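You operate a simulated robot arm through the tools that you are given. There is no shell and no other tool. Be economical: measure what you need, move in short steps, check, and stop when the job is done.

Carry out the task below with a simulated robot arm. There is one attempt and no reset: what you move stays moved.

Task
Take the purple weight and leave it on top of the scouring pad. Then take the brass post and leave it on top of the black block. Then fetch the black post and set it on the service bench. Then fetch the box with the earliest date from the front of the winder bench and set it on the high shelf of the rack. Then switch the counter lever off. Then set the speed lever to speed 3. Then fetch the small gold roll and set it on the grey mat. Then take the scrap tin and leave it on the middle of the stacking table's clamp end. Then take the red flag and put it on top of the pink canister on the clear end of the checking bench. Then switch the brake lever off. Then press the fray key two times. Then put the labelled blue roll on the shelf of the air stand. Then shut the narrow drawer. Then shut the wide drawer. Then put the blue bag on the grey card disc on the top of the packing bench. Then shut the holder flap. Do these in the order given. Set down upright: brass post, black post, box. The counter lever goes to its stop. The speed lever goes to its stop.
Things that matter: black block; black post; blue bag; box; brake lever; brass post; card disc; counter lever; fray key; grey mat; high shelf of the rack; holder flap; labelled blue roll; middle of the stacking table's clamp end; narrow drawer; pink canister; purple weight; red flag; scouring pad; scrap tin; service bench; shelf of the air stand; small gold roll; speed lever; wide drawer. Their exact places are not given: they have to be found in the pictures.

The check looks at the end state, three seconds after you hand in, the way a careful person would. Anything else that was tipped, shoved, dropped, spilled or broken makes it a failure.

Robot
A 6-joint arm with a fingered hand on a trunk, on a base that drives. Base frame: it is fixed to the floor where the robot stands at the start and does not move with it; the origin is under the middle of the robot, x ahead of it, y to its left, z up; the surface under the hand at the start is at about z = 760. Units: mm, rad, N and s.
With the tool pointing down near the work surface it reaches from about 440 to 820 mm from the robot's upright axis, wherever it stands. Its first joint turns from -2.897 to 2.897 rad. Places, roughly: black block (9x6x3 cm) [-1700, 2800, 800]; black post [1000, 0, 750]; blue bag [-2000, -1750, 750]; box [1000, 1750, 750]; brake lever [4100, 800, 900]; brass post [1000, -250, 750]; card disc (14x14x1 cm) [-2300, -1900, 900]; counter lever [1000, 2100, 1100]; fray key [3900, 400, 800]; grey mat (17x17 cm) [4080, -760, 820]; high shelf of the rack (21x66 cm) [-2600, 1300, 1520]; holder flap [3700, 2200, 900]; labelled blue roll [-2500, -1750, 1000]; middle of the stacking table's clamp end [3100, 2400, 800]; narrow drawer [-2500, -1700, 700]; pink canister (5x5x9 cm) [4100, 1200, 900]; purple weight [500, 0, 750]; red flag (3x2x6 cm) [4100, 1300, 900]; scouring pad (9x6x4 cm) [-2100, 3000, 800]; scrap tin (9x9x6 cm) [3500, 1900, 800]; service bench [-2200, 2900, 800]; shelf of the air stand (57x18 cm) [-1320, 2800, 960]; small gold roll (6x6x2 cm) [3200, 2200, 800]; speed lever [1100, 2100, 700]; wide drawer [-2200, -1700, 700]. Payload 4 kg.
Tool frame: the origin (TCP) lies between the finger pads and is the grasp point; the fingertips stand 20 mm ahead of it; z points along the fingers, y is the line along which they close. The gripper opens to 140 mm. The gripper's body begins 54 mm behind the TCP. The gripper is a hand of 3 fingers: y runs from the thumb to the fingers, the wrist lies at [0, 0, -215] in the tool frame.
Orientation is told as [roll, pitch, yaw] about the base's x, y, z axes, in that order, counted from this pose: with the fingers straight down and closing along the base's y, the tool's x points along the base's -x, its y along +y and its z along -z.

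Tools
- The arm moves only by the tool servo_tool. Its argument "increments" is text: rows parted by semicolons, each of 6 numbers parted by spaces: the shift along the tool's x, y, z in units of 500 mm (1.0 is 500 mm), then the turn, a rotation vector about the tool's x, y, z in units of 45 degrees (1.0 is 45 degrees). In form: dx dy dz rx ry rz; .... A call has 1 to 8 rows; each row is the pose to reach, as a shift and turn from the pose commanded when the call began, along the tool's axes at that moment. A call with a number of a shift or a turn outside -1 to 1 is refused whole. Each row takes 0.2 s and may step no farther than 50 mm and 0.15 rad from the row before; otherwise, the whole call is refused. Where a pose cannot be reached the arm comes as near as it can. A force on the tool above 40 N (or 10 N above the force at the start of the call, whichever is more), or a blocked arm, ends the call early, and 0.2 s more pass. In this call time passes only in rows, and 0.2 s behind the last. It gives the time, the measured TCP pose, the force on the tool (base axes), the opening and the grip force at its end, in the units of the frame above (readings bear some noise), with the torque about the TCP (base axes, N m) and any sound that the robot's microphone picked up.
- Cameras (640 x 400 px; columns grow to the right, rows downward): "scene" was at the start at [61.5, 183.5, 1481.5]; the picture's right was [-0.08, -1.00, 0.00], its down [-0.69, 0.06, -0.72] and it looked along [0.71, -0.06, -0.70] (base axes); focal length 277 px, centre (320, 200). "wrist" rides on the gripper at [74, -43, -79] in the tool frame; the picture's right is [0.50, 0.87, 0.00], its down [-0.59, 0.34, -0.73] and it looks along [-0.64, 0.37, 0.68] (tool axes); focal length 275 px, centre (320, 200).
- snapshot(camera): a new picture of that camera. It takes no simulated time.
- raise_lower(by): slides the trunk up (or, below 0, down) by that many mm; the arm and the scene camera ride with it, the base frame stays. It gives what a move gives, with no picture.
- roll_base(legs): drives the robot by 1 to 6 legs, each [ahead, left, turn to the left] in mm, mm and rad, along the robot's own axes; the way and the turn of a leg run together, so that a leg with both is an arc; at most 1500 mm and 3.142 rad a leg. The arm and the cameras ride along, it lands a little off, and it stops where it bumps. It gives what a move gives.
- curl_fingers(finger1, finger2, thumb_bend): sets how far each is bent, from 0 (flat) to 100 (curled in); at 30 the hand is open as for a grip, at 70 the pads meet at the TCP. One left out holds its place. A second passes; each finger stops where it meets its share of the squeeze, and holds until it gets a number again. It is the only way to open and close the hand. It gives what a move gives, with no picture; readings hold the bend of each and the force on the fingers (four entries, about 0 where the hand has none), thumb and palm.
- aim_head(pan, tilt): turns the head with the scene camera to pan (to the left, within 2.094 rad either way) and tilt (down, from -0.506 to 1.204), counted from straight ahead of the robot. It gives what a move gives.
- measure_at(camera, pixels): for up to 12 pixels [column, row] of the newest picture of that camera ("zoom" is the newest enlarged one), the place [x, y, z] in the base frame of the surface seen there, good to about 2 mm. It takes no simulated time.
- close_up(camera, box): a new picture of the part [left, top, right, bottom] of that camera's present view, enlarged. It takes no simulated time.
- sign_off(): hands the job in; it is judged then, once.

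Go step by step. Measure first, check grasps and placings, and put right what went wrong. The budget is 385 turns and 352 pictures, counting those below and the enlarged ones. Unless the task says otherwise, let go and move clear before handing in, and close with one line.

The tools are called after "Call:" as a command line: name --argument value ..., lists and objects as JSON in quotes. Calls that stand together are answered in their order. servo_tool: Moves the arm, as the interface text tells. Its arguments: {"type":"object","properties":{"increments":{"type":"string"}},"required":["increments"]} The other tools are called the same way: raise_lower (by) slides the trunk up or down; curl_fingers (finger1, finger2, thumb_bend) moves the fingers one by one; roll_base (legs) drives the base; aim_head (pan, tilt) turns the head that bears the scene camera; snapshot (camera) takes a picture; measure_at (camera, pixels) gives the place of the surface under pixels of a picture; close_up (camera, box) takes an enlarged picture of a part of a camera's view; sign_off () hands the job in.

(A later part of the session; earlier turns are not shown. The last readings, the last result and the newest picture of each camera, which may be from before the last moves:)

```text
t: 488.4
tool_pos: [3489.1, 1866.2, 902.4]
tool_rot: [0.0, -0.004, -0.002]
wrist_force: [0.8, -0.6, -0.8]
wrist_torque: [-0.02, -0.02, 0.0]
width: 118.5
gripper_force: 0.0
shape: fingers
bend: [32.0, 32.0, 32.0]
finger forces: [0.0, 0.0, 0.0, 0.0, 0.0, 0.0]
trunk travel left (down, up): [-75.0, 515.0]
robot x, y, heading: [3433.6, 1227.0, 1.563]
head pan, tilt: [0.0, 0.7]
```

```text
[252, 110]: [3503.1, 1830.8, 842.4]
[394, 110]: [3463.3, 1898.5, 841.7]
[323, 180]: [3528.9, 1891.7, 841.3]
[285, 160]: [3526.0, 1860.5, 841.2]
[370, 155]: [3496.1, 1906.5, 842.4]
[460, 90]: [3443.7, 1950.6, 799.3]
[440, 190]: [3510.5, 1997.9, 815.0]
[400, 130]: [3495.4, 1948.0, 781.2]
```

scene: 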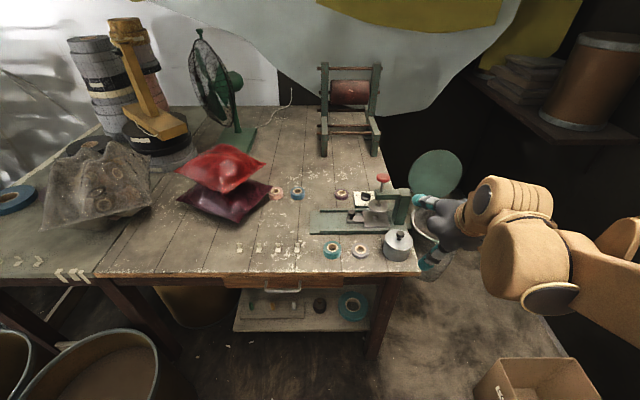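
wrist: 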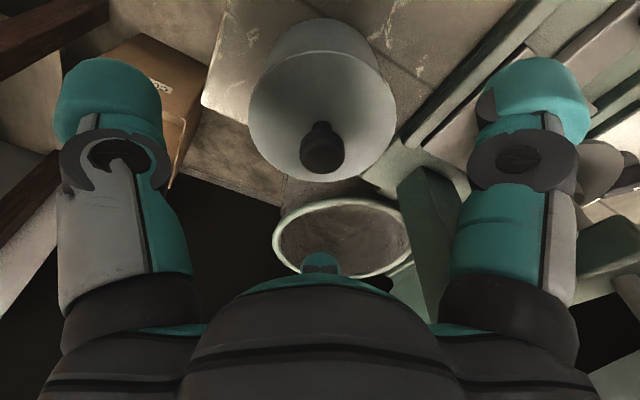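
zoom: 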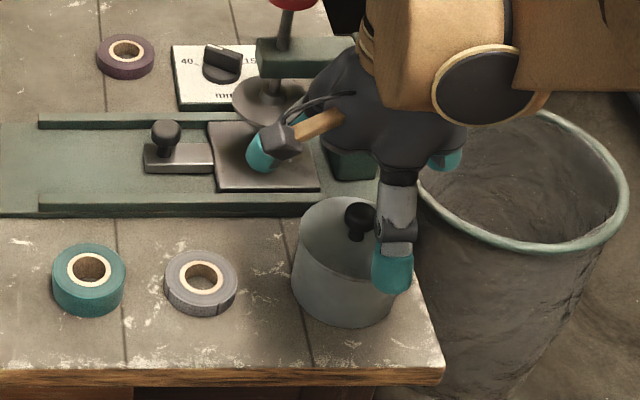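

Close slightly to clear the grey roll, descend to z≈826 (palm just above the knob), grip.

Call:
curl_fingers --finger1 36 --finger2 36 --thumb_bend 36

Call:
servo_tool --increments "-0.002 0.002 0.06 0 0 0; -0.002 0.002 0.11 0 0 0; -0.002 0.002 0.152 0 0 0"

Call:
curl_fingers --finger1 60 --finger2 60 --thumb_bend 60

Call:
close_up --camera "scene" --box '[330, 180, 450, 280]'

```text
t: 489.4
tool_pos: [3490.1, 1867.1, 903.0]
tool_rot: [-0.001, -0.004, -0.002]
wrist_force: [0.3, 0.7, -0.7]
wrist_torque: [0.0, 0.02, -0.01]
width: 106.9
gripper_force: 0.1
shape: fingers
bend: [36.0, 36.0, 36.0]
finger forces: [0.1, 0.1, 0.1, 0.0, 0.0, 0.0]
trunk travel left (down, up): [-75.0, 515.0]
robot x, y, heading: [3436.4, 1225.5, 1.567]
head pan, tilt: [0.0, 0.7]
```

```text
t: 490.2
tool_pos: [3491.4, 1869.6, 826.7]
tool_rot: [-0.001, -0.002, -0.002]
wrist_force: [0.3, 1.2, 0.2]
wrist_torque: [-0.02, -0.02, 0.0]
width: 106.9
gripper_force: 0.0
shape: fingers
bend: [36.0, 36.0, 36.0]
finger forces: [0.0, 0.0, 0.0, 0.0, 0.1, 0.0]
trunk travel left (down, up): [-75.0, 515.0]
robot x, y, heading: [3435.1, 1225.2, 1.563]
head pan, tilt: [0.0, 0.7]
```

```text
t: 491.2
tool_pos: [3491.0, 1869.1, 828.0]
tool_rot: [0.002, -0.003, -0.003]
wrist_force: [-0.7, -3.2, 4.4]
wrist_torque: [0.1, -0.08, -0.01]
width: 74.6
gripper_force: 32.8
shape: fingers
bend: [46.0, 44.0, 50.0]
finger forces: [16.1, 16.9, 0.0, 0.0, 34.7, 0.0]
trunk travel left (down, up): [-75.0, 515.0]
robot x, y, heading: [3437.7, 1228.1, 1.565]
head pan, tilt: [0.0, 0.7]
```

```text
4.00 times, centred on (390, 230) of scene
```

zoom: 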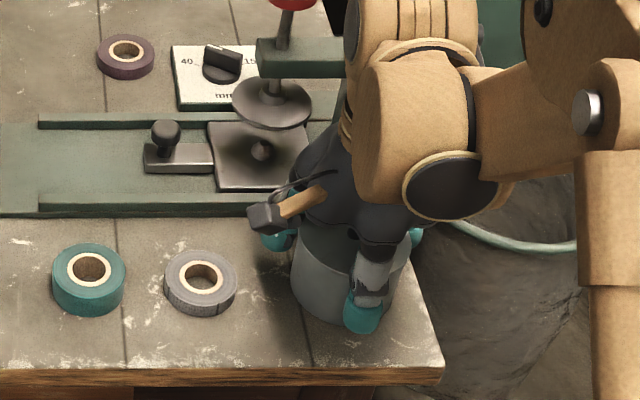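

Tin gripped. Lift to z≈1040 and measure the red bags' extents near the target.

Call:
servo_tool --increments "0 0 -0.09 0 0 0; 0 0 -0.18 0 0 0; 0 0 -0.27 0 0 0; 0 0 -0.36 0 0 0; 0 0 -0.43 0 0 0; 0 -0.09 -0.43 0 0 0; 0 -0.18 -0.43 0 0 0; 0 -0.27 -0.43 0 0 0"

Call:
snapshot --camera "scene"

Call:
measure_at --camera "scene" --pixels '[[265, 160], [262, 165], [270, 187], [255, 180], [235, 145], [250, 155], [275, 192], [280, 150], [300, 150], [320, 150], [290, 170], [250, 140]]'

```text
t: 493.0
tool_pos: [3488.8, 1734.8, 1046.0]
tool_rot: [0.002, -0.003, -0.002]
wrist_force: [-0.2, -0.3, 0.0]
wrist_torque: [-0.02, 0.0, -0.02]
width: 73.9
gripper_force: 32.5
shape: fingers
bend: [46.0, 44.0, 51.0]
finger forces: [16.3, 16.4, 0.0, 0.0, 32.4, 0.1]
trunk travel left (down, up): [-75.0, 515.0]
robot x, y, heading: [3435.6, 1230.2, 1.562]
head pan, tilt: [0.0, 0.7]
heard: snap
```

```text
175 pictures are left
```

scene: 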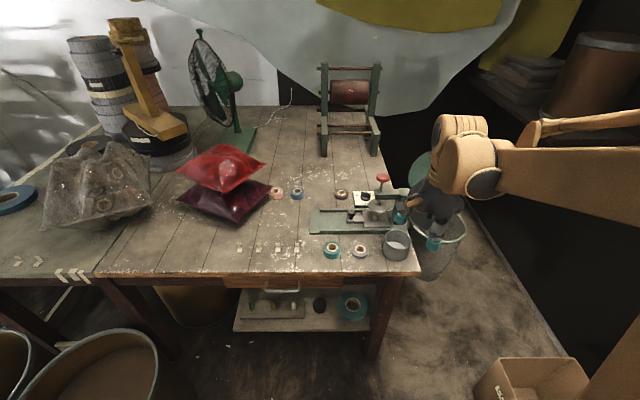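

```text
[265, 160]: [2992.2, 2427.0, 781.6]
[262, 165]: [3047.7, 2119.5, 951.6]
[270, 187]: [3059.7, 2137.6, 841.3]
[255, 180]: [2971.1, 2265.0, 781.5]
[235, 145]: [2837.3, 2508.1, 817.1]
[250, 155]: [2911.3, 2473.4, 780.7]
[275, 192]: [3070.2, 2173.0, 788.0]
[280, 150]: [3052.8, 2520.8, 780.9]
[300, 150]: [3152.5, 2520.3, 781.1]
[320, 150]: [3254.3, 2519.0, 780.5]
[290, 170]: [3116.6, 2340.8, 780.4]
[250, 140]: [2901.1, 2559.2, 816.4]
```

A "snap": it seems the lid came off in my grip. Look closely at tin and hand.

Call:
close_up --camera "scene" --box '[360, 160, 480, 280]'

Call:
snapshot --camera "wrist"

```text
3.33 times, centred on (420, 220) of scene
```

zoom: 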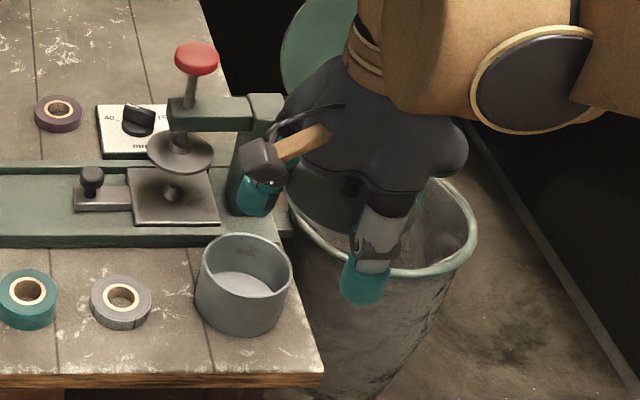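

```text
173 pictures are left
```

wrist: 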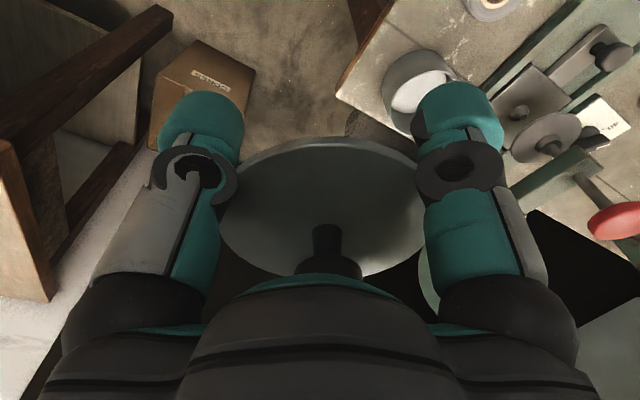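

The lid popped off the tin. Put it back by retracing the path exactly and pressing it on.

Call:
servo_tool --increments "0 0.09 0 0 0 0; 0 0.18 0 0 0 0; 0 0.27 0 0 0 0; 0 0.27 0.09 0 0 0; 0 0.27 0.18 0 0 0; 0 0.27 0.27 0 0 0; 0 0.27 0.36 0 0 0"

Call:
close_up --camera "scene" --box '[330, 180, 450, 280]'

Call:
snapshot --camera "wrist"

```text
t: 494.6
tool_pos: [3488.6, 1869.9, 862.9]
tool_rot: [0.0, -0.003, -0.001]
wrist_force: [0.2, 0.2, -0.2]
wrist_torque: [-0.01, 0.01, -0.03]
width: 73.5
gripper_force: 32.7
shape: fingers
bend: [46.0, 44.0, 51.0]
finger forces: [16.4, 16.5, 0.0, 0.0, 31.7, 0.1]
trunk travel left (down, up): [-75.0, 515.0]
robot x, y, heading: [3438.5, 1225.3, 1.567]
head pan, tilt: [0.0, 0.7]
```

```text
4.00 times, centred on (390, 230) of scene
```

zoom: 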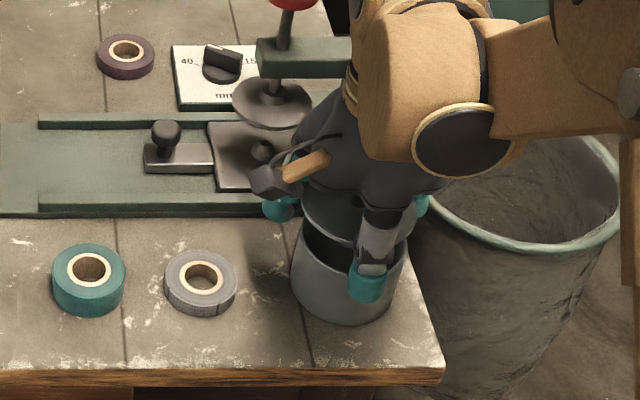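

```text
171 pictures are left
```

wrist: 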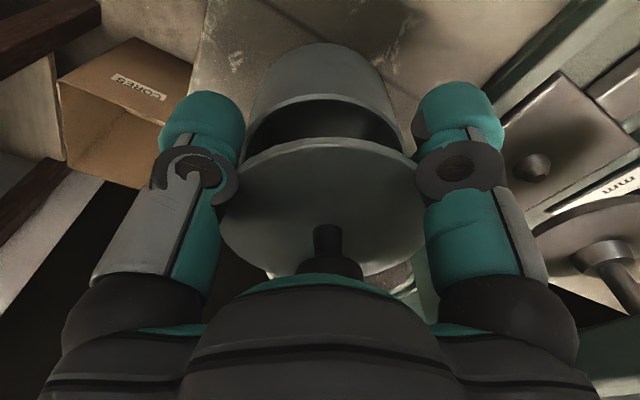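

Aligned. Lower onto the tin.

Call:
servo_tool --increments "-0.003 0 0.04 0 0 0; -0.003 0 0.06 0 0 0; -0.003 0 0.07 0 0 0"

```text
t: 495.5
tool_pos: [3492.5, 1868.4, 831.7]
tool_rot: [0.005, -0.002, -0.002]
wrist_force: [-0.5, 3.2, 30.3]
wrist_torque: [0.41, -0.14, 0.0]
width: 73.5
gripper_force: 38.9
shape: fingers
bend: [46.0, 43.0, 52.0]
finger forces: [21.9, 23.9, 0.0, 0.0, 32.1, 0.0]
trunk travel left (down, up): [-75.0, 515.0]
robot x, y, heading: [3437.1, 1231.1, 1.561]
head pan, tilt: [0.0, 0.7]
stopped in row 3: the force on the tool passed its limit at 42 N (the readings are from after the stop); the commanded pose is now the measured one
```

Call:
close_up --camera "scene" --box '[360, 210, 440, 270]'

Call:
snapshot --camera "wrist"

```text
6.67 times, centred on (400, 240) of scene
```

zoom: 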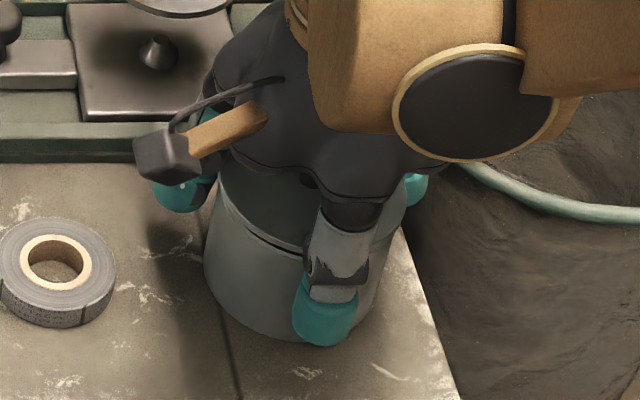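

```text
169 pictures are left
```

wrist: 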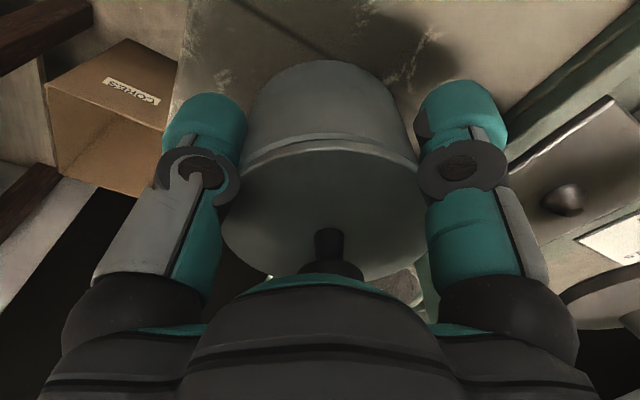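

The lid is almost seated. Release it and press its knob down with the palm.

Call:
curl_fingers --finger1 36 --finger2 36 --thumb_bend 36

Call:
snapshot --camera "wrist"

Call:
servo_tool --increments "0 0 0.01 0 0 0; 0 0 0.02 0 0 0; 0 0 0.03 0 0 0; 0 0 0.04 0 0 0"

```text
t: 496.5
tool_pos: [3490.9, 1870.8, 827.8]
tool_rot: [0.003, -0.002, -0.002]
wrist_force: [-0.7, 0.6, 0.6]
wrist_torque: [-0.03, 0.0, 0.03]
width: 106.8
gripper_force: 0.0
shape: fingers
bend: [36.0, 36.0, 36.0]
finger forces: [0.0, 0.0, 0.1, 0.1, 0.0, 0.0]
trunk travel left (down, up): [-75.0, 515.0]
robot x, y, heading: [3435.9, 1230.0, 1.57]
head pan, tilt: [0.0, 0.7]
```

```text
168 pictures are left
```

wrist: 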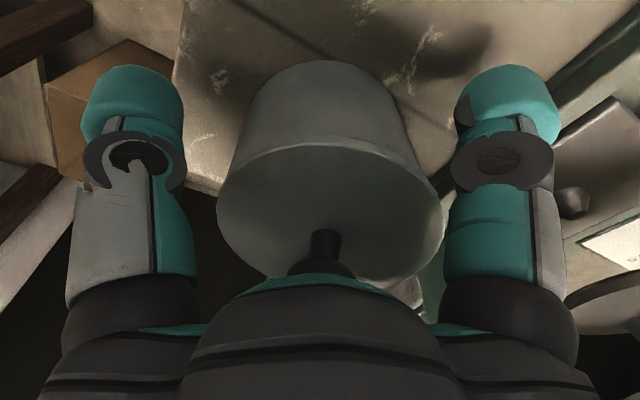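

```text
t: 497.6
tool_pos: [3491.2, 1869.9, 813.8]
tool_rot: [0.006, -0.006, -0.001]
wrist_force: [1.0, 2.0, 31.8]
wrist_torque: [0.14, 0.03, -0.01]
width: 106.9
gripper_force: 16.1
shape: fingers
bend: [36.0, 36.0, 36.0]
finger forces: [0.8, 2.1, 0.0, 0.0, 0.0, 29.0]
trunk travel left (down, up): [-75.0, 515.0]
robot x, y, heading: [3436.2, 1228.5, 1.57]
head pan, tilt: [0.0, 0.7]
stopped in row 4: the force on the tool passed its limit at 44 N (the readings are from after the stop); the commanded pose is now the measured one
```

Pressed with the palm to 44 N. Raise and inspect.

Call:
servo_tool --increments "0 0 -0.06 0 0 0; 0 0 -0.14 0 0 0; 0 0 -0.22 0 0 0; 0 -0.08 -0.25 0 0 0; 0 -0.17 -0.25 0 0 0; 0 -0.26 -0.25 0 0 0; 0 -0.34 -0.25 0 0 0"

Call:
close_up --camera "scene" --box '[360, 210, 440, 270]'

Call:
measure_at --camera "zoom" --pixels '[[305, 160], [305, 225], [260, 240], [370, 225], [305, 190], [320, 260], [300, 330], [315, 210]]'

```text
t: 499.2
tool_pos: [3490.4, 1702.1, 934.4]
tool_rot: [0.005, -0.003, 0.0]
wrist_force: [0.0, 0.3, -0.1]
wrist_torque: [0.0, 0.01, -0.01]
width: 106.9
gripper_force: 0.1
shape: fingers
bend: [36.0, 36.0, 36.0]
finger forces: [0.1, 0.0, 0.0, 0.0, 0.0, 0.1]
trunk travel left (down, up): [-75.0, 515.0]
robot x, y, heading: [3435.3, 1227.6, 1.561]
head pan, tilt: [0.0, 0.7]
```

```text
6.67 times, centred on (400, 240) of scene
```

zoom: 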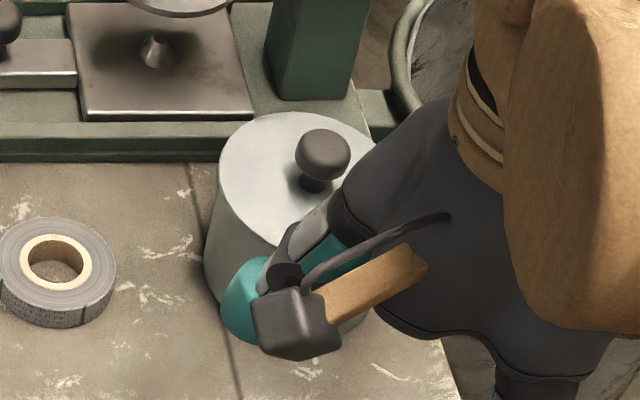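

```text
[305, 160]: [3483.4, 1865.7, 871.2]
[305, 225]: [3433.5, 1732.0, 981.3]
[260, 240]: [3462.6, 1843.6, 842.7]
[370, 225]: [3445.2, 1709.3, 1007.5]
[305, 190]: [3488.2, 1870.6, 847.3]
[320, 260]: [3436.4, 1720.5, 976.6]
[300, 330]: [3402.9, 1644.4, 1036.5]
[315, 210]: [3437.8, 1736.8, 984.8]
```

Lid looks properly back on (top 843, knob 871). The splayed fingers always catch the lid rim, so I'll lift the lid off by its knob, set it aside, move the tin body by pinching its wall, then put the lid back on. First grip the knob.

Call:
curl_fingers --finger1 50 --finger2 50 --thumb_bend 50

Call:
servo_tool --increments "0 0.09 0 0 0 0; 0 0.18 0 0 0 0; 0 0.27 0 0 0 0; 0.002 0.338 0 0 0 0; 0.002 0.338 0.04 0 0 0"

Call:
snapshot --camera "wrist"

```text
t: 500.2
tool_pos: [3490.4, 1703.9, 934.4]
tool_rot: [0.005, -0.005, -0.003]
wrist_force: [-0.3, 0.0, 0.7]
wrist_torque: [-0.01, 0.02, 0.02]
width: 64.0
gripper_force: 0.1
shape: fingers
bend: [50.0, 50.0, 50.0]
finger forces: [0.0, 0.0, 0.0, 0.0, 0.1, 0.0]
trunk travel left (down, up): [-75.0, 515.0]
robot x, y, heading: [3437.8, 1229.1, 1.569]
head pan, tilt: [0.0, 0.7]
```

```text
t: 501.4
tool_pos: [3491.0, 1869.2, 913.9]
tool_rot: [0.004, -0.003, -0.002]
wrist_force: [-0.1, 0.4, -0.3]
wrist_torque: [0.0, -0.01, 0.0]
width: 63.9
gripper_force: 0.1
shape: fingers
bend: [50.0, 50.0, 50.0]
finger forces: [0.0, 0.0, 0.1, 0.1, 0.0, 0.0]
trunk travel left (down, up): [-75.0, 515.0]
robot x, y, heading: [3437.1, 1227.7, 1.562]
head pan, tilt: [0.0, 0.7]
```

```text
166 pictures are left
```

wrist: 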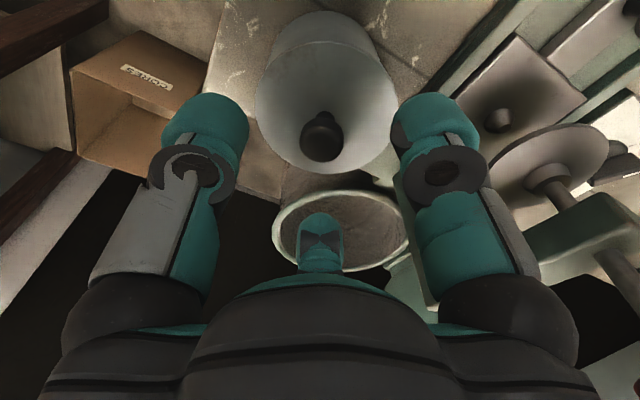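

Call:
servo_tool --increments "0 0.002 0.05 0 0 0; 0 0.002 0.084 0 0 0"

Call:
curl_fingers --finger1 70 --finger2 70 --thumb_bend 70

Call:
servo_tool --increments "0 0 -0.02 0 0 0; 0 0 -0.06 0 0 0; 0 0 -0.14 0 0 0; 0 0 -0.2 0 0 0"

Call:
snapshot --camera "wrist"

Call:
close_up --camera "scene" --box '[330, 160, 470, 280]'

```text
t: 502.0
tool_pos: [3488.8, 1871.6, 875.1]
tool_rot: [0.005, -0.003, -0.001]
wrist_force: [0.1, 1.3, 4.2]
wrist_torque: [0.12, 0.07, -0.01]
width: 63.5
gripper_force: 2.1
shape: fingers
bend: [50.0, 50.0, 50.0]
finger forces: [2.6, 1.5, 0.1, 0.0, 0.0, 0.0]
trunk travel left (down, up): [-75.0, 515.0]
robot x, y, heading: [3435.7, 1229.0, 1.564]
head pan, tilt: [0.0, 0.7]
```

```text
t: 503.0
tool_pos: [3490.5, 1871.3, 874.0]
tool_rot: [0.002, -0.004, -0.001]
wrist_force: [0.5, 0.4, -0.7]
wrist_torque: [0.07, 0.01, -0.02]
width: 17.5
gripper_force: 13.2
shape: fingers
bend: [65.0, 64.0, 66.0]
finger forces: [7.7, 8.8, 0.1, 0.0, 9.0, 0.0]
trunk travel left (down, up): [-75.0, 515.0]
robot x, y, heading: [3433.7, 1228.9, 1.562]
head pan, tilt: [0.0, 0.7]
```

```text
t: 504.0
tool_pos: [3491.2, 1870.3, 975.9]
tool_rot: [0.003, -0.004, -0.001]
wrist_force: [0.9, 0.2, -0.5]
wrist_torque: [-0.01, -0.01, -0.02]
width: 17.5
gripper_force: 13.2
shape: fingers
bend: [65.0, 64.0, 66.0]
finger forces: [7.6, 8.8, 0.0, 0.1, 9.0, 0.0]
trunk travel left (down, up): [-75.0, 515.0]
robot x, y, heading: [3435.5, 1230.7, 1.565]
head pan, tilt: [0.0, 0.7]
```

```text
165 pictures are left
```

wrist: 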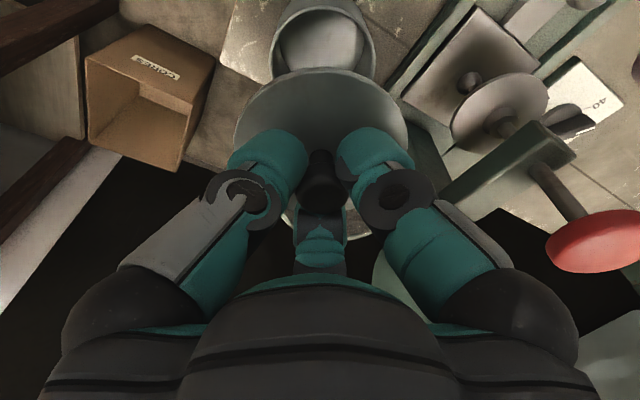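

```text
3.33 times, centred on (400, 220) of scene
```

zoom: 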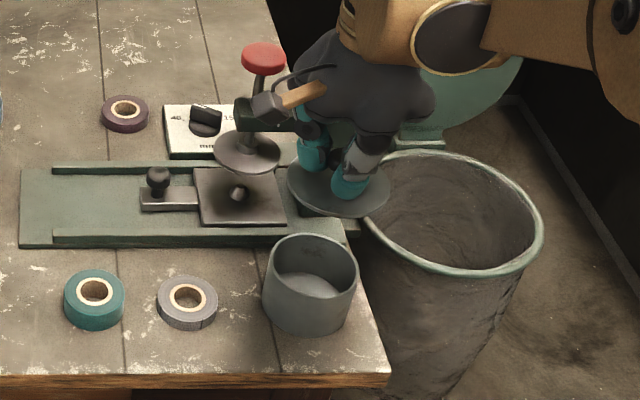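

Lid lifted by the knob; the tin body stays, empty. Move left to set the lid on a bare spot near (3180,1940).

Call:
roll_base --legs '[[-30, 310, 0]]'

Call:
snapshot --camera "scene"

Call:
measure_at --camera "scene" --pixels '[[300, 260], [330, 250], [345, 235], [380, 230], [350, 265], [310, 230], [410, 250], [395, 255]]'

```text
t: 506.1
tool_pos: [3176.7, 1840.7, 977.7]
tool_rot: [0.004, -0.004, 0.002]
wrist_force: [0.2, -0.1, -0.4]
wrist_torque: [-0.02, -0.01, -0.02]
width: 17.1
gripper_force: 12.6
shape: fingers
bend: [65.0, 64.0, 66.0]
finger forces: [7.7, 8.7, 0.1, 0.0, 9.0, 0.0]
trunk travel left (down, up): [-75.0, 515.0]
robot x, y, heading: [3124.0, 1201.5, 1.568]
head pan, tilt: [0.0, 0.7]
```

```text
163 pictures are left
```

scene: 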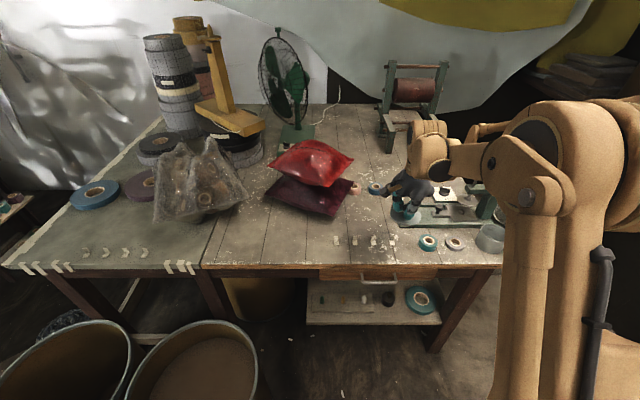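

```text
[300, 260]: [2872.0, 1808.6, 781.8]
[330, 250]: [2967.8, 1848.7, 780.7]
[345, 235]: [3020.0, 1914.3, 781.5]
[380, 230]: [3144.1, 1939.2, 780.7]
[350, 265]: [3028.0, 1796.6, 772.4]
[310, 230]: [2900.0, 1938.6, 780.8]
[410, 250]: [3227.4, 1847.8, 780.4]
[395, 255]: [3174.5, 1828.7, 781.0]
```

Bare spot (3130,1985). Move there and lower.

Call:
servo_tool --increments "0.03 0.09 0 0 0 0; 0.06 0.18 0 0 0 0; 0.093 0.27 0 0 0 0; 0.093 0.289 0.08 0 0 0; 0.093 0.289 0.17 0 0 0; 0.093 0.289 0.26 0 0 0; 0.093 0.289 0.3 0 0 0"

Call:
close_up --camera "scene" --box '[310, 160, 450, 270]'

Call:
servo_tool --increments "0 0 0.006 0 0 0; 0 0 0.012 0 0 0; 0 0 0.018 0 0 0; 0 0 0.024 0 0 0"

```text
t: 507.7
tool_pos: [3130.0, 1985.5, 827.0]
tool_rot: [0.003, -0.003, 0.001]
wrist_force: [-0.5, 0.4, -0.1]
wrist_torque: [0.0, -0.02, -0.01]
width: 17.0
gripper_force: 12.8
shape: fingers
bend: [65.0, 64.0, 66.0]
finger forces: [7.6, 8.7, 0.0, 0.1, 8.7, 0.0]
trunk travel left (down, up): [-75.0, 515.0]
robot x, y, heading: [3123.2, 1202.2, 1.572]
head pan, tilt: [0.0, 0.7]
```

```text
3.64 times, centred on (380, 215) of scene
```

zoom: 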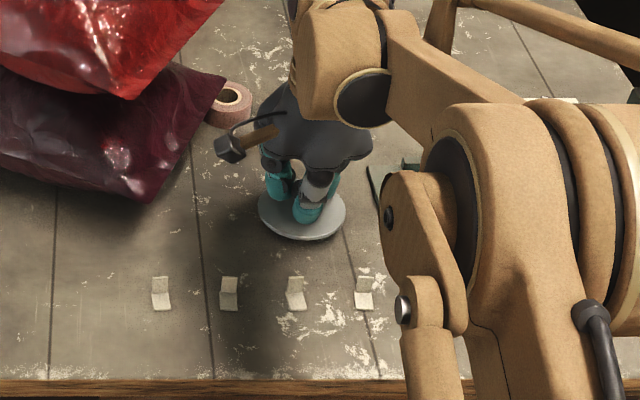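

```text
t: 508.7
tool_pos: [3130.1, 1985.6, 815.8]
tool_rot: [0.005, -0.004, 0.002]
wrist_force: [0.1, 2.2, 15.3]
wrist_torque: [0.04, 0.0, 0.01]
width: 15.4
gripper_force: 12.8
shape: fingers
bend: [65.0, 64.0, 67.0]
finger forces: [8.3, 9.5, 0.1, 0.0, 7.8, 0.0]
trunk travel left (down, up): [-75.0, 515.0]
robot x, y, heading: [3121.8, 1197.6, 1.568]
head pan, tilt: [0.0, 0.7]
```

Lid is down on the table. Release, lift, and return to the tin body.

Call:
curl_fingers --finger1 52 --finger2 52 --thumb_bend 52

Call:
servo_tool --increments "0 0 -0.06 0 0 0; 0 0 -0.15 0 0 0; 0 0 -0.24 0 0 0; 0 -0.08 -0.26 0 0 0; 0 -0.17 -0.26 0 0 0; 0 -0.26 -0.26 0 0 0; 0 -0.34 -0.26 0 0 0"

Call:
roll_base --legs '[[0, -330, 0]]'

Call:
snapshot --camera "scene"

Call:
close_up --camera "scene" --box '[300, 180, 460, 290]'

```text
t: 509.7
tool_pos: [3130.3, 1984.8, 816.9]
tool_rot: [0.008, -0.003, 0.002]
wrist_force: [1.4, 7.3, 39.6]
wrist_torque: [-0.28, 0.07, -0.08]
width: 39.6
gripper_force: 20.1
shape: fingers
bend: [56.0, 54.0, 56.0]
finger forces: [10.1, 7.9, 0.0, 0.0, 21.3, 0.0]
trunk travel left (down, up): [-75.0, 515.0]
robot x, y, heading: [3123.2, 1196.4, 1.567]
head pan, tilt: [0.0, 0.7]
```

```text
t: 511.3
tool_pos: [3127.2, 1814.5, 944.1]
tool_rot: [0.003, -0.004, 0.002]
wrist_force: [-0.2, 0.1, 0.2]
wrist_torque: [0.01, -0.04, 0.0]
width: 56.7
gripper_force: 0.1
shape: fingers
bend: [52.0, 52.0, 52.0]
finger forces: [0.0, 0.0, 0.0, 0.1, 0.1, 0.0]
trunk travel left (down, up): [-75.0, 515.0]
robot x, y, heading: [3126.2, 1196.9, 1.571]
head pan, tilt: [0.0, 0.7]
```

```text
t: 513.4
tool_pos: [3452.4, 1814.6, 944.4]
tool_rot: [0.005, -0.004, 0.003]
wrist_force: [-0.3, 0.3, 0.7]
wrist_torque: [-0.01, 0.0, -0.01]
width: 57.2
gripper_force: 0.0
shape: fingers
bend: [52.0, 52.0, 52.0]
finger forces: [0.1, 0.0, 0.0, 0.1, 0.0, 0.1]
trunk travel left (down, up): [-75.0, 515.0]
robot x, y, heading: [3449.1, 1200.0, 1.57]
head pan, tilt: [0.0, 0.7]
```

```text
161 pictures are left
```

scene: 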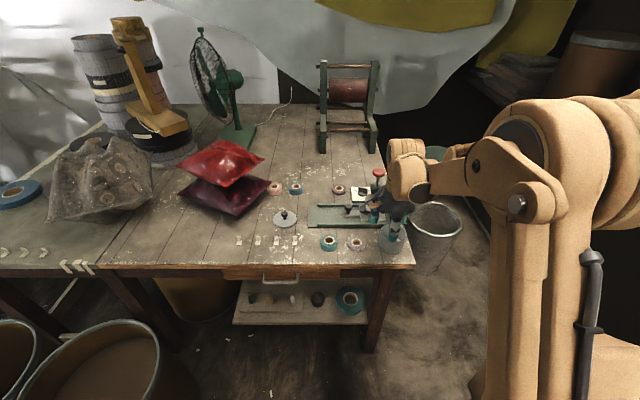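

```text
3.64 times, centred on (380, 235) of scene
```

zoom: 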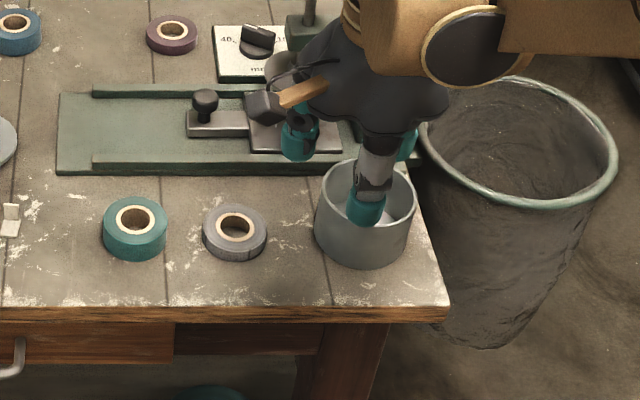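

Call:
measure_at --camera "zoom" --pixels '[[320, 195], [411, 195], [355, 162], [345, 225], [335, 222], [395, 222], [350, 175], [365, 250]]'

Call:
snapshot --camera "wrist"

```text
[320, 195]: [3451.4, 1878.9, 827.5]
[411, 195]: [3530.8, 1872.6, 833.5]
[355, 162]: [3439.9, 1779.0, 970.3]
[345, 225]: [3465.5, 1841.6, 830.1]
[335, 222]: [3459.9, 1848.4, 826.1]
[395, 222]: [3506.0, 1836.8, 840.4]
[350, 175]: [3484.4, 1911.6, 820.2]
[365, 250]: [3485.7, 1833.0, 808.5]
```

```text
159 pictures are left
```

wrist: 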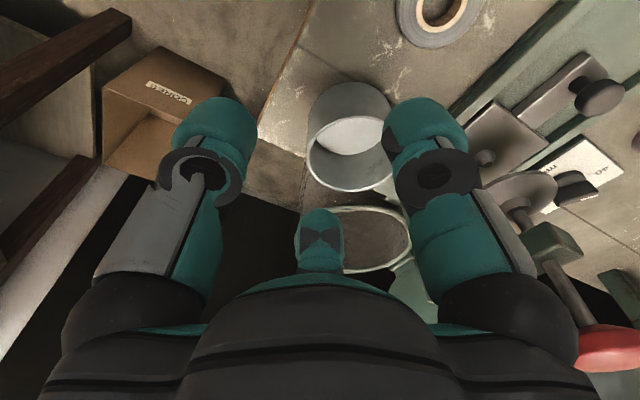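

Tin rim centre ≈(3491,1872), front wall at y≈1832. Pre-bend fingers (62) for inside and thumb (46) for outside, then lower over the front wall.

Call:
curl_fingers --finger1 62 --finger2 62 --thumb_bend 46

Call:
servo_tool --increments "-0.077 0.035 0.02 0 0 0; -0.077 0.035 0.09 0 0 0; -0.077 0.035 0.14 0 0 0"

Call:
snapshot --camera "wrist"

Call:
close_up --camera "scene" --box '[340, 200, 440, 280]'

```text
t: 514.4
tool_pos: [3451.2, 1815.5, 945.0]
tool_rot: [0.004, -0.003, 0.003]
wrist_force: [-0.4, 0.6, -0.7]
wrist_torque: [0.02, 0.02, -0.03]
width: 53.0
gripper_force: 0.1
shape: fingers
bend: [62.0, 62.0, 46.0]
finger forces: [0.0, 0.0, 0.1, 0.1, 0.0, 0.0]
trunk travel left (down, up): [-75.0, 515.0]
robot x, y, heading: [3447.0, 1194.5, 1.573]
head pan, tilt: [0.0, 0.7]
```

```text
t: 515.2
tool_pos: [3490.1, 1832.7, 874.4]
tool_rot: [0.003, -0.004, 0.003]
wrist_force: [0.1, -0.9, 0.0]
wrist_torque: [0.03, -0.03, 0.03]
width: 52.6
gripper_force: 0.0
shape: fingers
bend: [62.0, 62.0, 46.0]
finger forces: [0.0, 0.1, 0.0, 0.1, 0.0, 0.0]
trunk travel left (down, up): [-75.0, 515.0]
robot x, y, heading: [3451.4, 1200.3, 1.568]
head pan, tilt: [0.0, 0.7]
```

```text
158 pictures are left
```

wrist: 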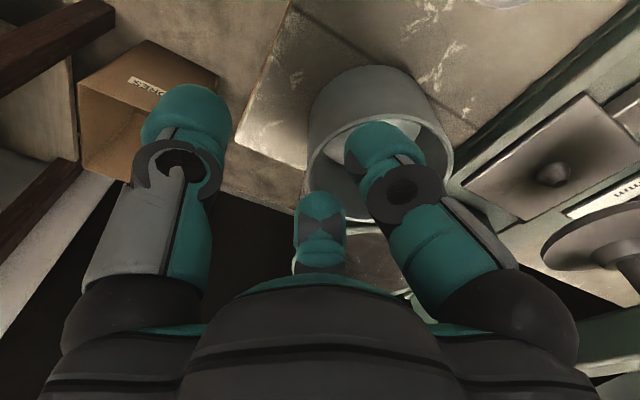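

```text
5.00 times, centred on (390, 240) of scene
```

zoom: 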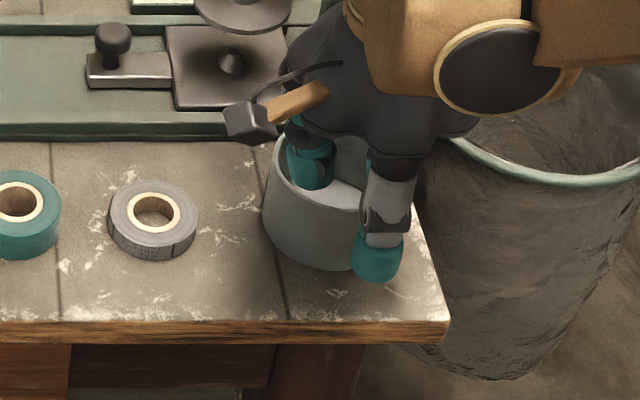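

The right inner finger would touch the rim; shift 8 mm inward, then descend.

Call:
servo_tool --increments "0 0.016 0 0 0 0; 0 0.016 0.05 0 0 0; 0 0.016 0.105 0 0 0"

Call:
snapshot --camera "wrist"

```text
t: 516.0
tool_pos: [3491.7, 1840.4, 823.1]
tool_rot: [0.005, -0.003, 0.003]
wrist_force: [1.1, 6.7, 15.0]
wrist_torque: [0.03, 0.11, 0.04]
width: 46.4
gripper_force: 16.1
shape: fingers
bend: [67.0, 66.0, 46.0]
finger forces: [17.4, 15.4, 0.0, 0.0, 0.0, 0.1]
trunk travel left (down, up): [-75.0, 515.0]
robot x, y, heading: [3448.9, 1195.3, 1.568]
head pan, tilt: [0.0, 0.7]
```

```text
156 pictures are left
```

wrist: 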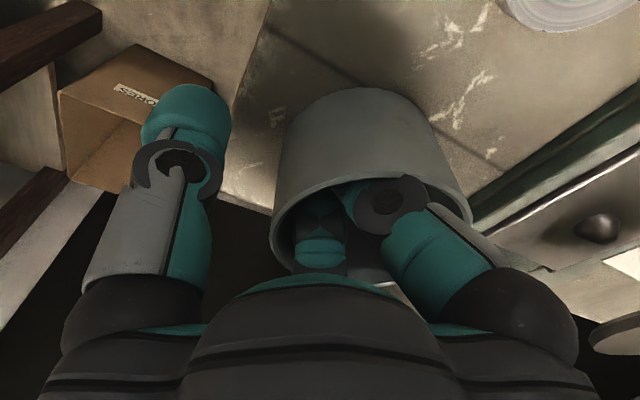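

Finger tips touch the inside bottom; raise ~10 mm, then close the pinch.

Call:
servo_tool --increments "0 0 -0.02 0 0 0"

Call:
curl_fingers --finger1 75 --finger2 75 --thumb_bend 75

Call:
snapshot --camera "wrist"

Call:
close_up --camera "scene" --box '[340, 200, 440, 280]'

```text
t: 516.4
tool_pos: [3491.9, 1839.7, 831.9]
tool_rot: [0.005, -0.004, 0.003]
wrist_force: [0.0, -0.6, 0.9]
wrist_torque: [0.03, 0.01, 0.04]
width: 50.9
gripper_force: 2.2
shape: fingers
bend: [63.0, 63.0, 46.0]
finger forces: [2.4, 2.6, 0.0, 0.0, 0.1, 0.1]
trunk travel left (down, up): [-75.0, 515.0]
robot x, y, heading: [3449.9, 1197.1, 1.572]
head pan, tilt: [0.0, 0.7]
```

```text
t: 517.4
tool_pos: [3491.5, 1841.1, 832.7]
tool_rot: [0.006, -0.004, 0.003]
wrist_force: [-0.4, 0.6, 0.1]
wrist_torque: [-0.16, 0.0, 0.0]
width: 7.6
gripper_force: 9.7
shape: fingers
bend: [73.0, 73.0, 67.0]
finger forces: [4.9, 4.9, 0.0, 0.0, 9.9, 0.0]
trunk travel left (down, up): [-75.0, 515.0]
robot x, y, heading: [3446.9, 1201.6, 1.571]
head pan, tilt: [0.0, 0.7]
```

```text
155 pictures are left
```

wrist: 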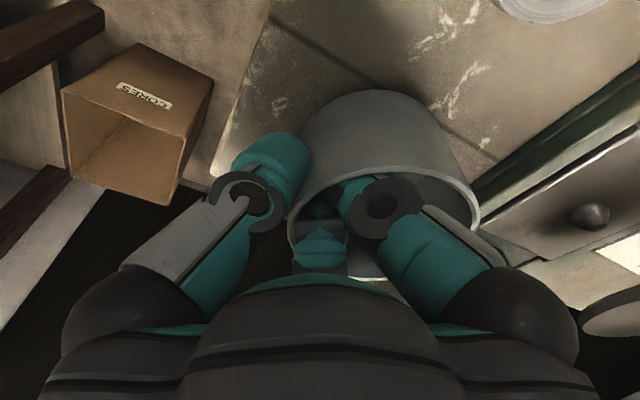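

```text
5.00 times, centred on (390, 240) of scene
```

zoom: 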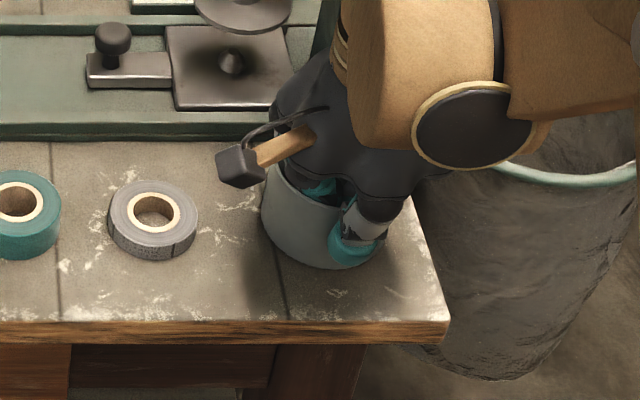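

Wall pinched. Increase the squeeze and lift slowly.

Call:
curl_fingers --finger1 85 --finger2 85 --thumb_bend 80

Call:
servo_tool --increments "0 0 -0.02 0 0 0; 0 0 -0.05 0 0 0; 0 0 -0.1 0 0 0; 0 0 -0.16 0 0 0"

Call:
close_up --camera "scene" --box '[340, 180, 460, 280]'

Call:
snapshot --camera "wrist"

```text
t: 518.4
tool_pos: [3491.3, 1841.8, 831.7]
tool_rot: [0.003, -0.003, 0.004]
wrist_force: [0.7, -0.4, -3.3]
wrist_torque: [-0.13, 0.03, -0.01]
width: 6.4
gripper_force: 12.7
shape: fingers
bend: [75.0, 75.0, 67.0]
finger forces: [6.0, 6.1, 0.1, 0.0, 12.8, 0.1]
trunk travel left (down, up): [-75.0, 515.0]
robot x, y, heading: [3450.8, 1199.8, 1.567]
head pan, tilt: [0.0, 0.7]
```

```text
t: 519.4
tool_pos: [3491.9, 1842.0, 914.1]
tool_rot: [0.003, -0.002, 0.004]
wrist_force: [0.2, 0.7, -3.5]
wrist_torque: [-0.08, -0.06, 0.02]
width: 6.2
gripper_force: 12.3
shape: fingers
bend: [75.0, 75.0, 68.0]
finger forces: [5.8, 5.9, 0.0, 0.0, 12.7, 0.0]
trunk travel left (down, up): [-75.0, 515.0]
robot x, y, heading: [3446.4, 1200.2, 1.567]
head pan, tilt: [0.0, 0.7]
```

```text
4.00 times, centred on (400, 230) of scene
```

zoom: 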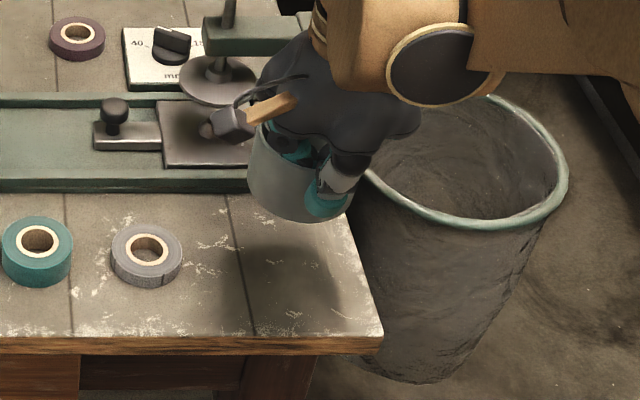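

```text
152 pictures are left
```

wrist: 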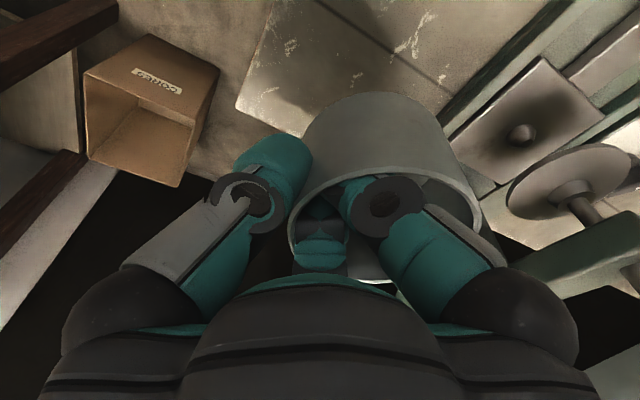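

Tin hangs nearly level. Raise to 1060, retract, and drive to (3090,1560).

Call:
servo_tool --increments "0 0 -0.08 0 0 0; 0 0 -0.16 0 0 0; 0 0 -0.24 0 0 0; 0 0 -0.3 0 0 0; 0 -0.08 -0.3 0 0 0; 0 -0.16 -0.3 0 0 0; 0 -0.22 -0.3 0 0 0"

Call:
roll_base --legs '[[0, 358, 0], [350, 0, 0]]'

Call:
aim_head --pan -0.05 --tilt 0.75

Call:
snapshot --camera "scene"

```text
t: 521.0
tool_pos: [3489.9, 1731.8, 1063.2]
tool_rot: [0.004, -0.004, 0.002]
wrist_force: [-0.9, 0.2, -3.0]
wrist_torque: [-0.13, 0.0, 0.01]
width: 6.0
gripper_force: 12.6
shape: fingers
bend: [75.0, 75.0, 68.0]
finger forces: [6.1, 6.2, 0.0, 0.1, 13.6, 0.1]
trunk travel left (down, up): [-75.0, 515.0]
robot x, y, heading: [3446.8, 1201.5, 1.572]
head pan, tilt: [0.0, 0.7]
```

```text
t: 525.2
tool_pos: [3137.0, 2088.4, 1061.6]
tool_rot: [0.004, -0.003, -0.003]
wrist_force: [-0.6, 0.8, -4.3]
wrist_torque: [-0.13, -0.02, 0.01]
width: 5.8
gripper_force: 12.7
shape: fingers
bend: [75.0, 75.0, 68.0]
finger forces: [6.0, 6.2, 0.0, 0.0, 13.3, 0.1]
trunk travel left (down, up): [-75.0, 515.0]
robot x, y, heading: [3095.2, 1553.2, 1.566]
head pan, tilt: [0.0, 0.7]
```

```text
t: 525.9
tool_pos: [3137.0, 2086.4, 1061.4]
tool_rot: [0.003, -0.004, -0.004]
wrist_force: [-0.2, -0.4, -4.3]
wrist_torque: [-0.13, 0.01, 0.02]
width: 5.9
gripper_force: 12.6
shape: fingers
bend: [75.0, 75.0, 68.0]
finger forces: [6.0, 6.0, 0.0, 0.0, 13.4, 0.0]
trunk travel left (down, up): [-75.0, 515.0]
robot x, y, heading: [3094.2, 1556.8, 1.565]
head pan, tilt: [-0.051, 0.75]
```

```text
151 pictures are left
```

scene: 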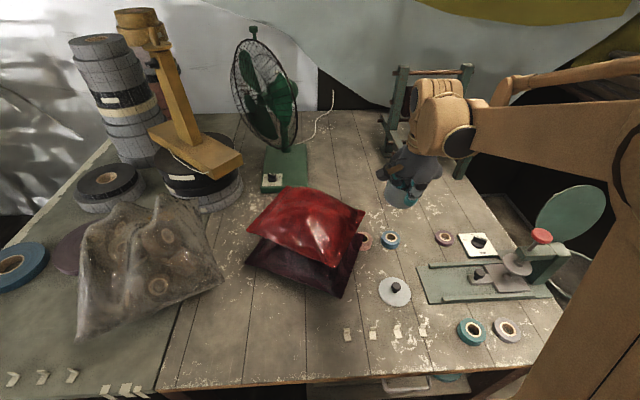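

Extend over the target.

Call:
servo_tool --increments "0.02 0.09 0 0 0 0; 0.04 0.18 0 0 0 0; 0.06 0.27 0 0 0 0; 0.08 0.36 0 0 0 0; 0.092 0.45 0 0 0 0; 0.092 0.534 0 0 0 0; 0.092 0.534 0.09 0 0 0; 0.092 0.534 0.18 0 0 0"

Call:
snapshot --camera "scene"

Call:
snapshot --camera "wrist"

```text
t: 527.6
tool_pos: [3093.3, 2357.0, 972.7]
tool_rot: [0.003, -0.003, -0.003]
wrist_force: [-0.2, -0.4, -5.3]
wrist_torque: [-0.16, 0.01, 0.01]
width: 5.7
gripper_force: 12.9
shape: fingers
bend: [75.0, 75.0, 68.0]
finger forces: [6.3, 6.4, 0.1, 0.0, 13.5, 0.0]
out of reach, approached as far as the arm can: row 6
trunk travel left (down, up): [-75.0, 515.0]
robot x, y, heading: [3093.1, 1553.2, 1.564]
head pan, tilt: [-0.051, 0.75]
```

```text
150 pictures are left
```

scene: 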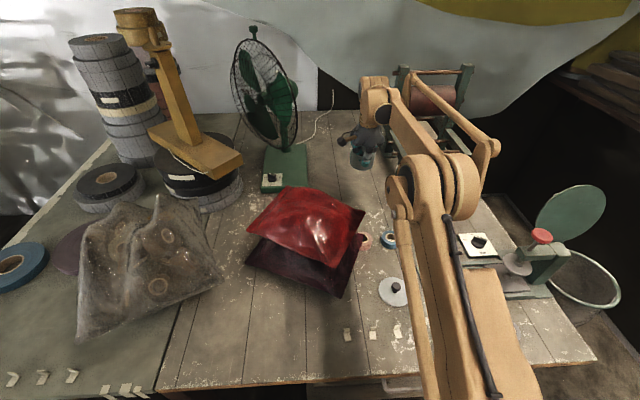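

```text
149 pictures are left
```

wrist: 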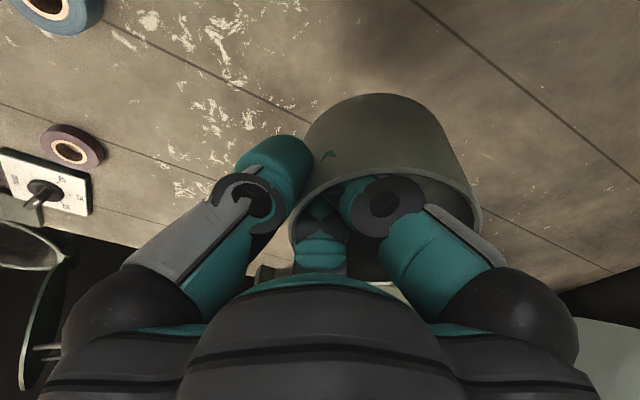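

Over the spot. Lower to contact (≈832).

Call:
servo_tool --increments "0 0 0.09 0 0 0; 0 0 0.18 0 0 0; 0 0 0.25 0 0 0; 0 0 0.272 0 0 0"

Call:
servo_tool --increments "0 0 0.005 0 0 0; 0 0 0.01 0 0 0"

```text
t: 528.6
tool_pos: [3092.1, 2355.4, 835.5]
tool_rot: [0.004, -0.004, -0.004]
wrist_force: [-0.6, -0.1, -3.9]
wrist_torque: [-0.16, -0.02, 0.02]
width: 5.4
gripper_force: 12.9
shape: fingers
bend: [75.0, 75.0, 68.0]
finger forces: [6.3, 6.4, 0.0, 0.0, 13.3, 0.0]
trunk travel left (down, up): [-75.0, 515.0]
robot x, y, heading: [3089.6, 1555.0, 1.565]
head pan, tilt: [-0.051, 0.75]
```

```text
t: 529.2
tool_pos: [3092.5, 2355.3, 830.1]
tool_rot: [0.002, -0.004, -0.003]
wrist_force: [-0.1, -0.8, -4.9]
wrist_torque: [-0.1, 0.04, 0.01]
width: 5.1
gripper_force: 13.1
shape: fingers
bend: [75.0, 75.0, 68.0]
finger forces: [6.3, 6.5, 0.0, 0.0, 13.3, 0.1]
trunk travel left (down, up): [-75.0, 515.0]
robot x, y, heading: [3088.7, 1555.2, 1.564]
head pan, tilt: [-0.051, 0.75]
```

Call:
servo_tool --increments "0 0 0.004 0 0 0; 0 0 0.008 0 0 0"

Call:
close_up --camera "scene" --box '[310, 100, 430, 220]'

```text
t: 529.9
tool_pos: [3093.9, 2353.4, 828.4]
tool_rot: [0.005, -0.002, -0.004]
wrist_force: [-0.6, 1.8, 18.1]
wrist_torque: [-0.1, -0.01, 0.0]
width: 4.6
gripper_force: 14.1
shape: fingers
bend: [75.0, 76.0, 68.0]
finger forces: [6.6, 6.8, 0.1, 0.0, 14.8, 0.0]
trunk travel left (down, up): [-75.0, 515.0]
robot x, y, heading: [3091.1, 1557.9, 1.565]
head pan, tilt: [-0.051, 0.75]
```

```text
3.33 times, centred on (370, 160) of scene
```

zoom: 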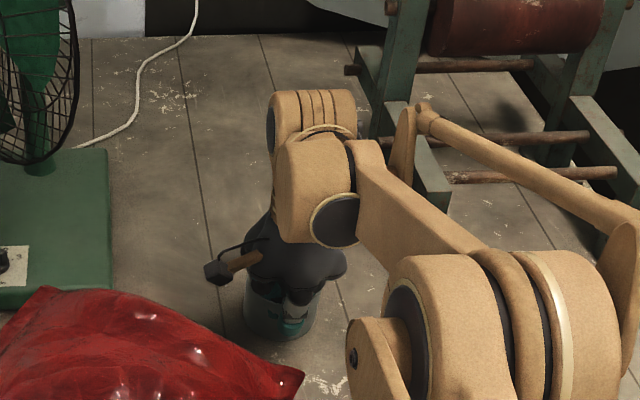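

Tin is on the table. Open the pinch and lift out.

Call:
curl_fingers --finger1 63 --finger2 63 --thumb_bend 48

Call:
servo_tool --increments "0 0 -0.03 0 0 0; 0 0 -0.1 0 0 0; 0 0 -0.18 0 0 0; 0 0 -0.26 0 0 0; 0 -0.09 -0.26 0 0 0; 0 -0.18 -0.28 0 0 0; 0 -0.26 -0.3 0 0 0"

Call:
snapshot --camera "scene"

Call:
snapshot --camera "wrist"

```text
t: 530.9
tool_pos: [3092.1, 2353.3, 827.0]
tool_rot: [0.003, -0.002, -0.004]
wrist_force: [0.4, 5.7, 9.3]
wrist_torque: [0.05, 0.02, 0.02]
width: 41.9
gripper_force: 12.5
shape: fingers
bend: [67.0, 68.0, 48.0]
finger forces: [12.6, 12.6, 0.0, 0.0, 0.0, 0.0]
trunk travel left (down, up): [-75.0, 515.0]
robot x, y, heading: [3091.2, 1556.6, 1.562]
head pan, tilt: [-0.051, 0.75]
```

```text
t: 532.5
tool_pos: [3090.3, 2222.7, 976.1]
tool_rot: [0.002, -0.003, -0.003]
wrist_force: [0.0, 0.1, -0.1]
wrist_torque: [0.03, 0.01, -0.01]
width: 47.9
gripper_force: 0.1
shape: fingers
bend: [63.0, 63.0, 48.0]
finger forces: [0.0, 0.0, 0.1, 0.0, 0.0, 0.0]
trunk travel left (down, up): [-75.0, 515.0]
robot x, y, heading: [3091.2, 1555.4, 1.562]
head pan, tilt: [-0.051, 0.75]
```

```text
147 pictures are left
```

scene: 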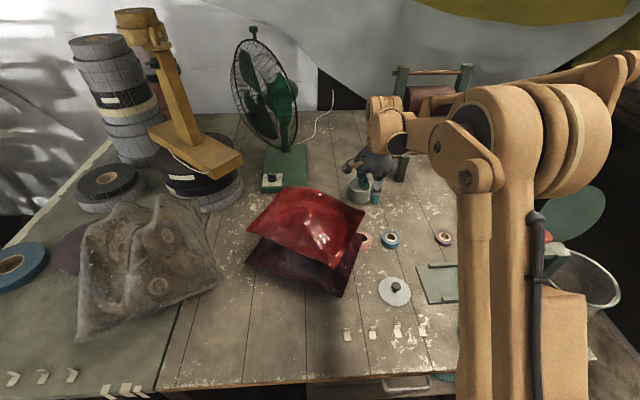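

```text
146 pictures are left
```

wrist: 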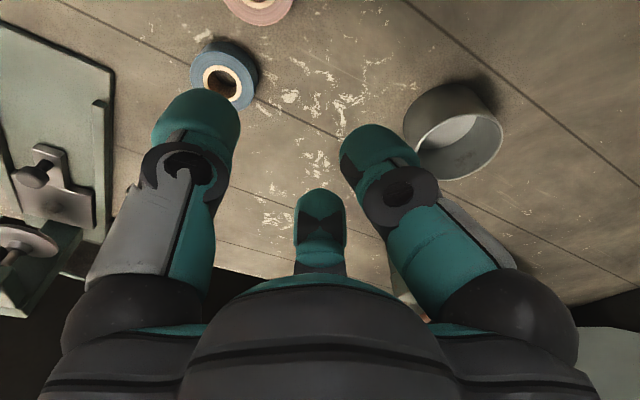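

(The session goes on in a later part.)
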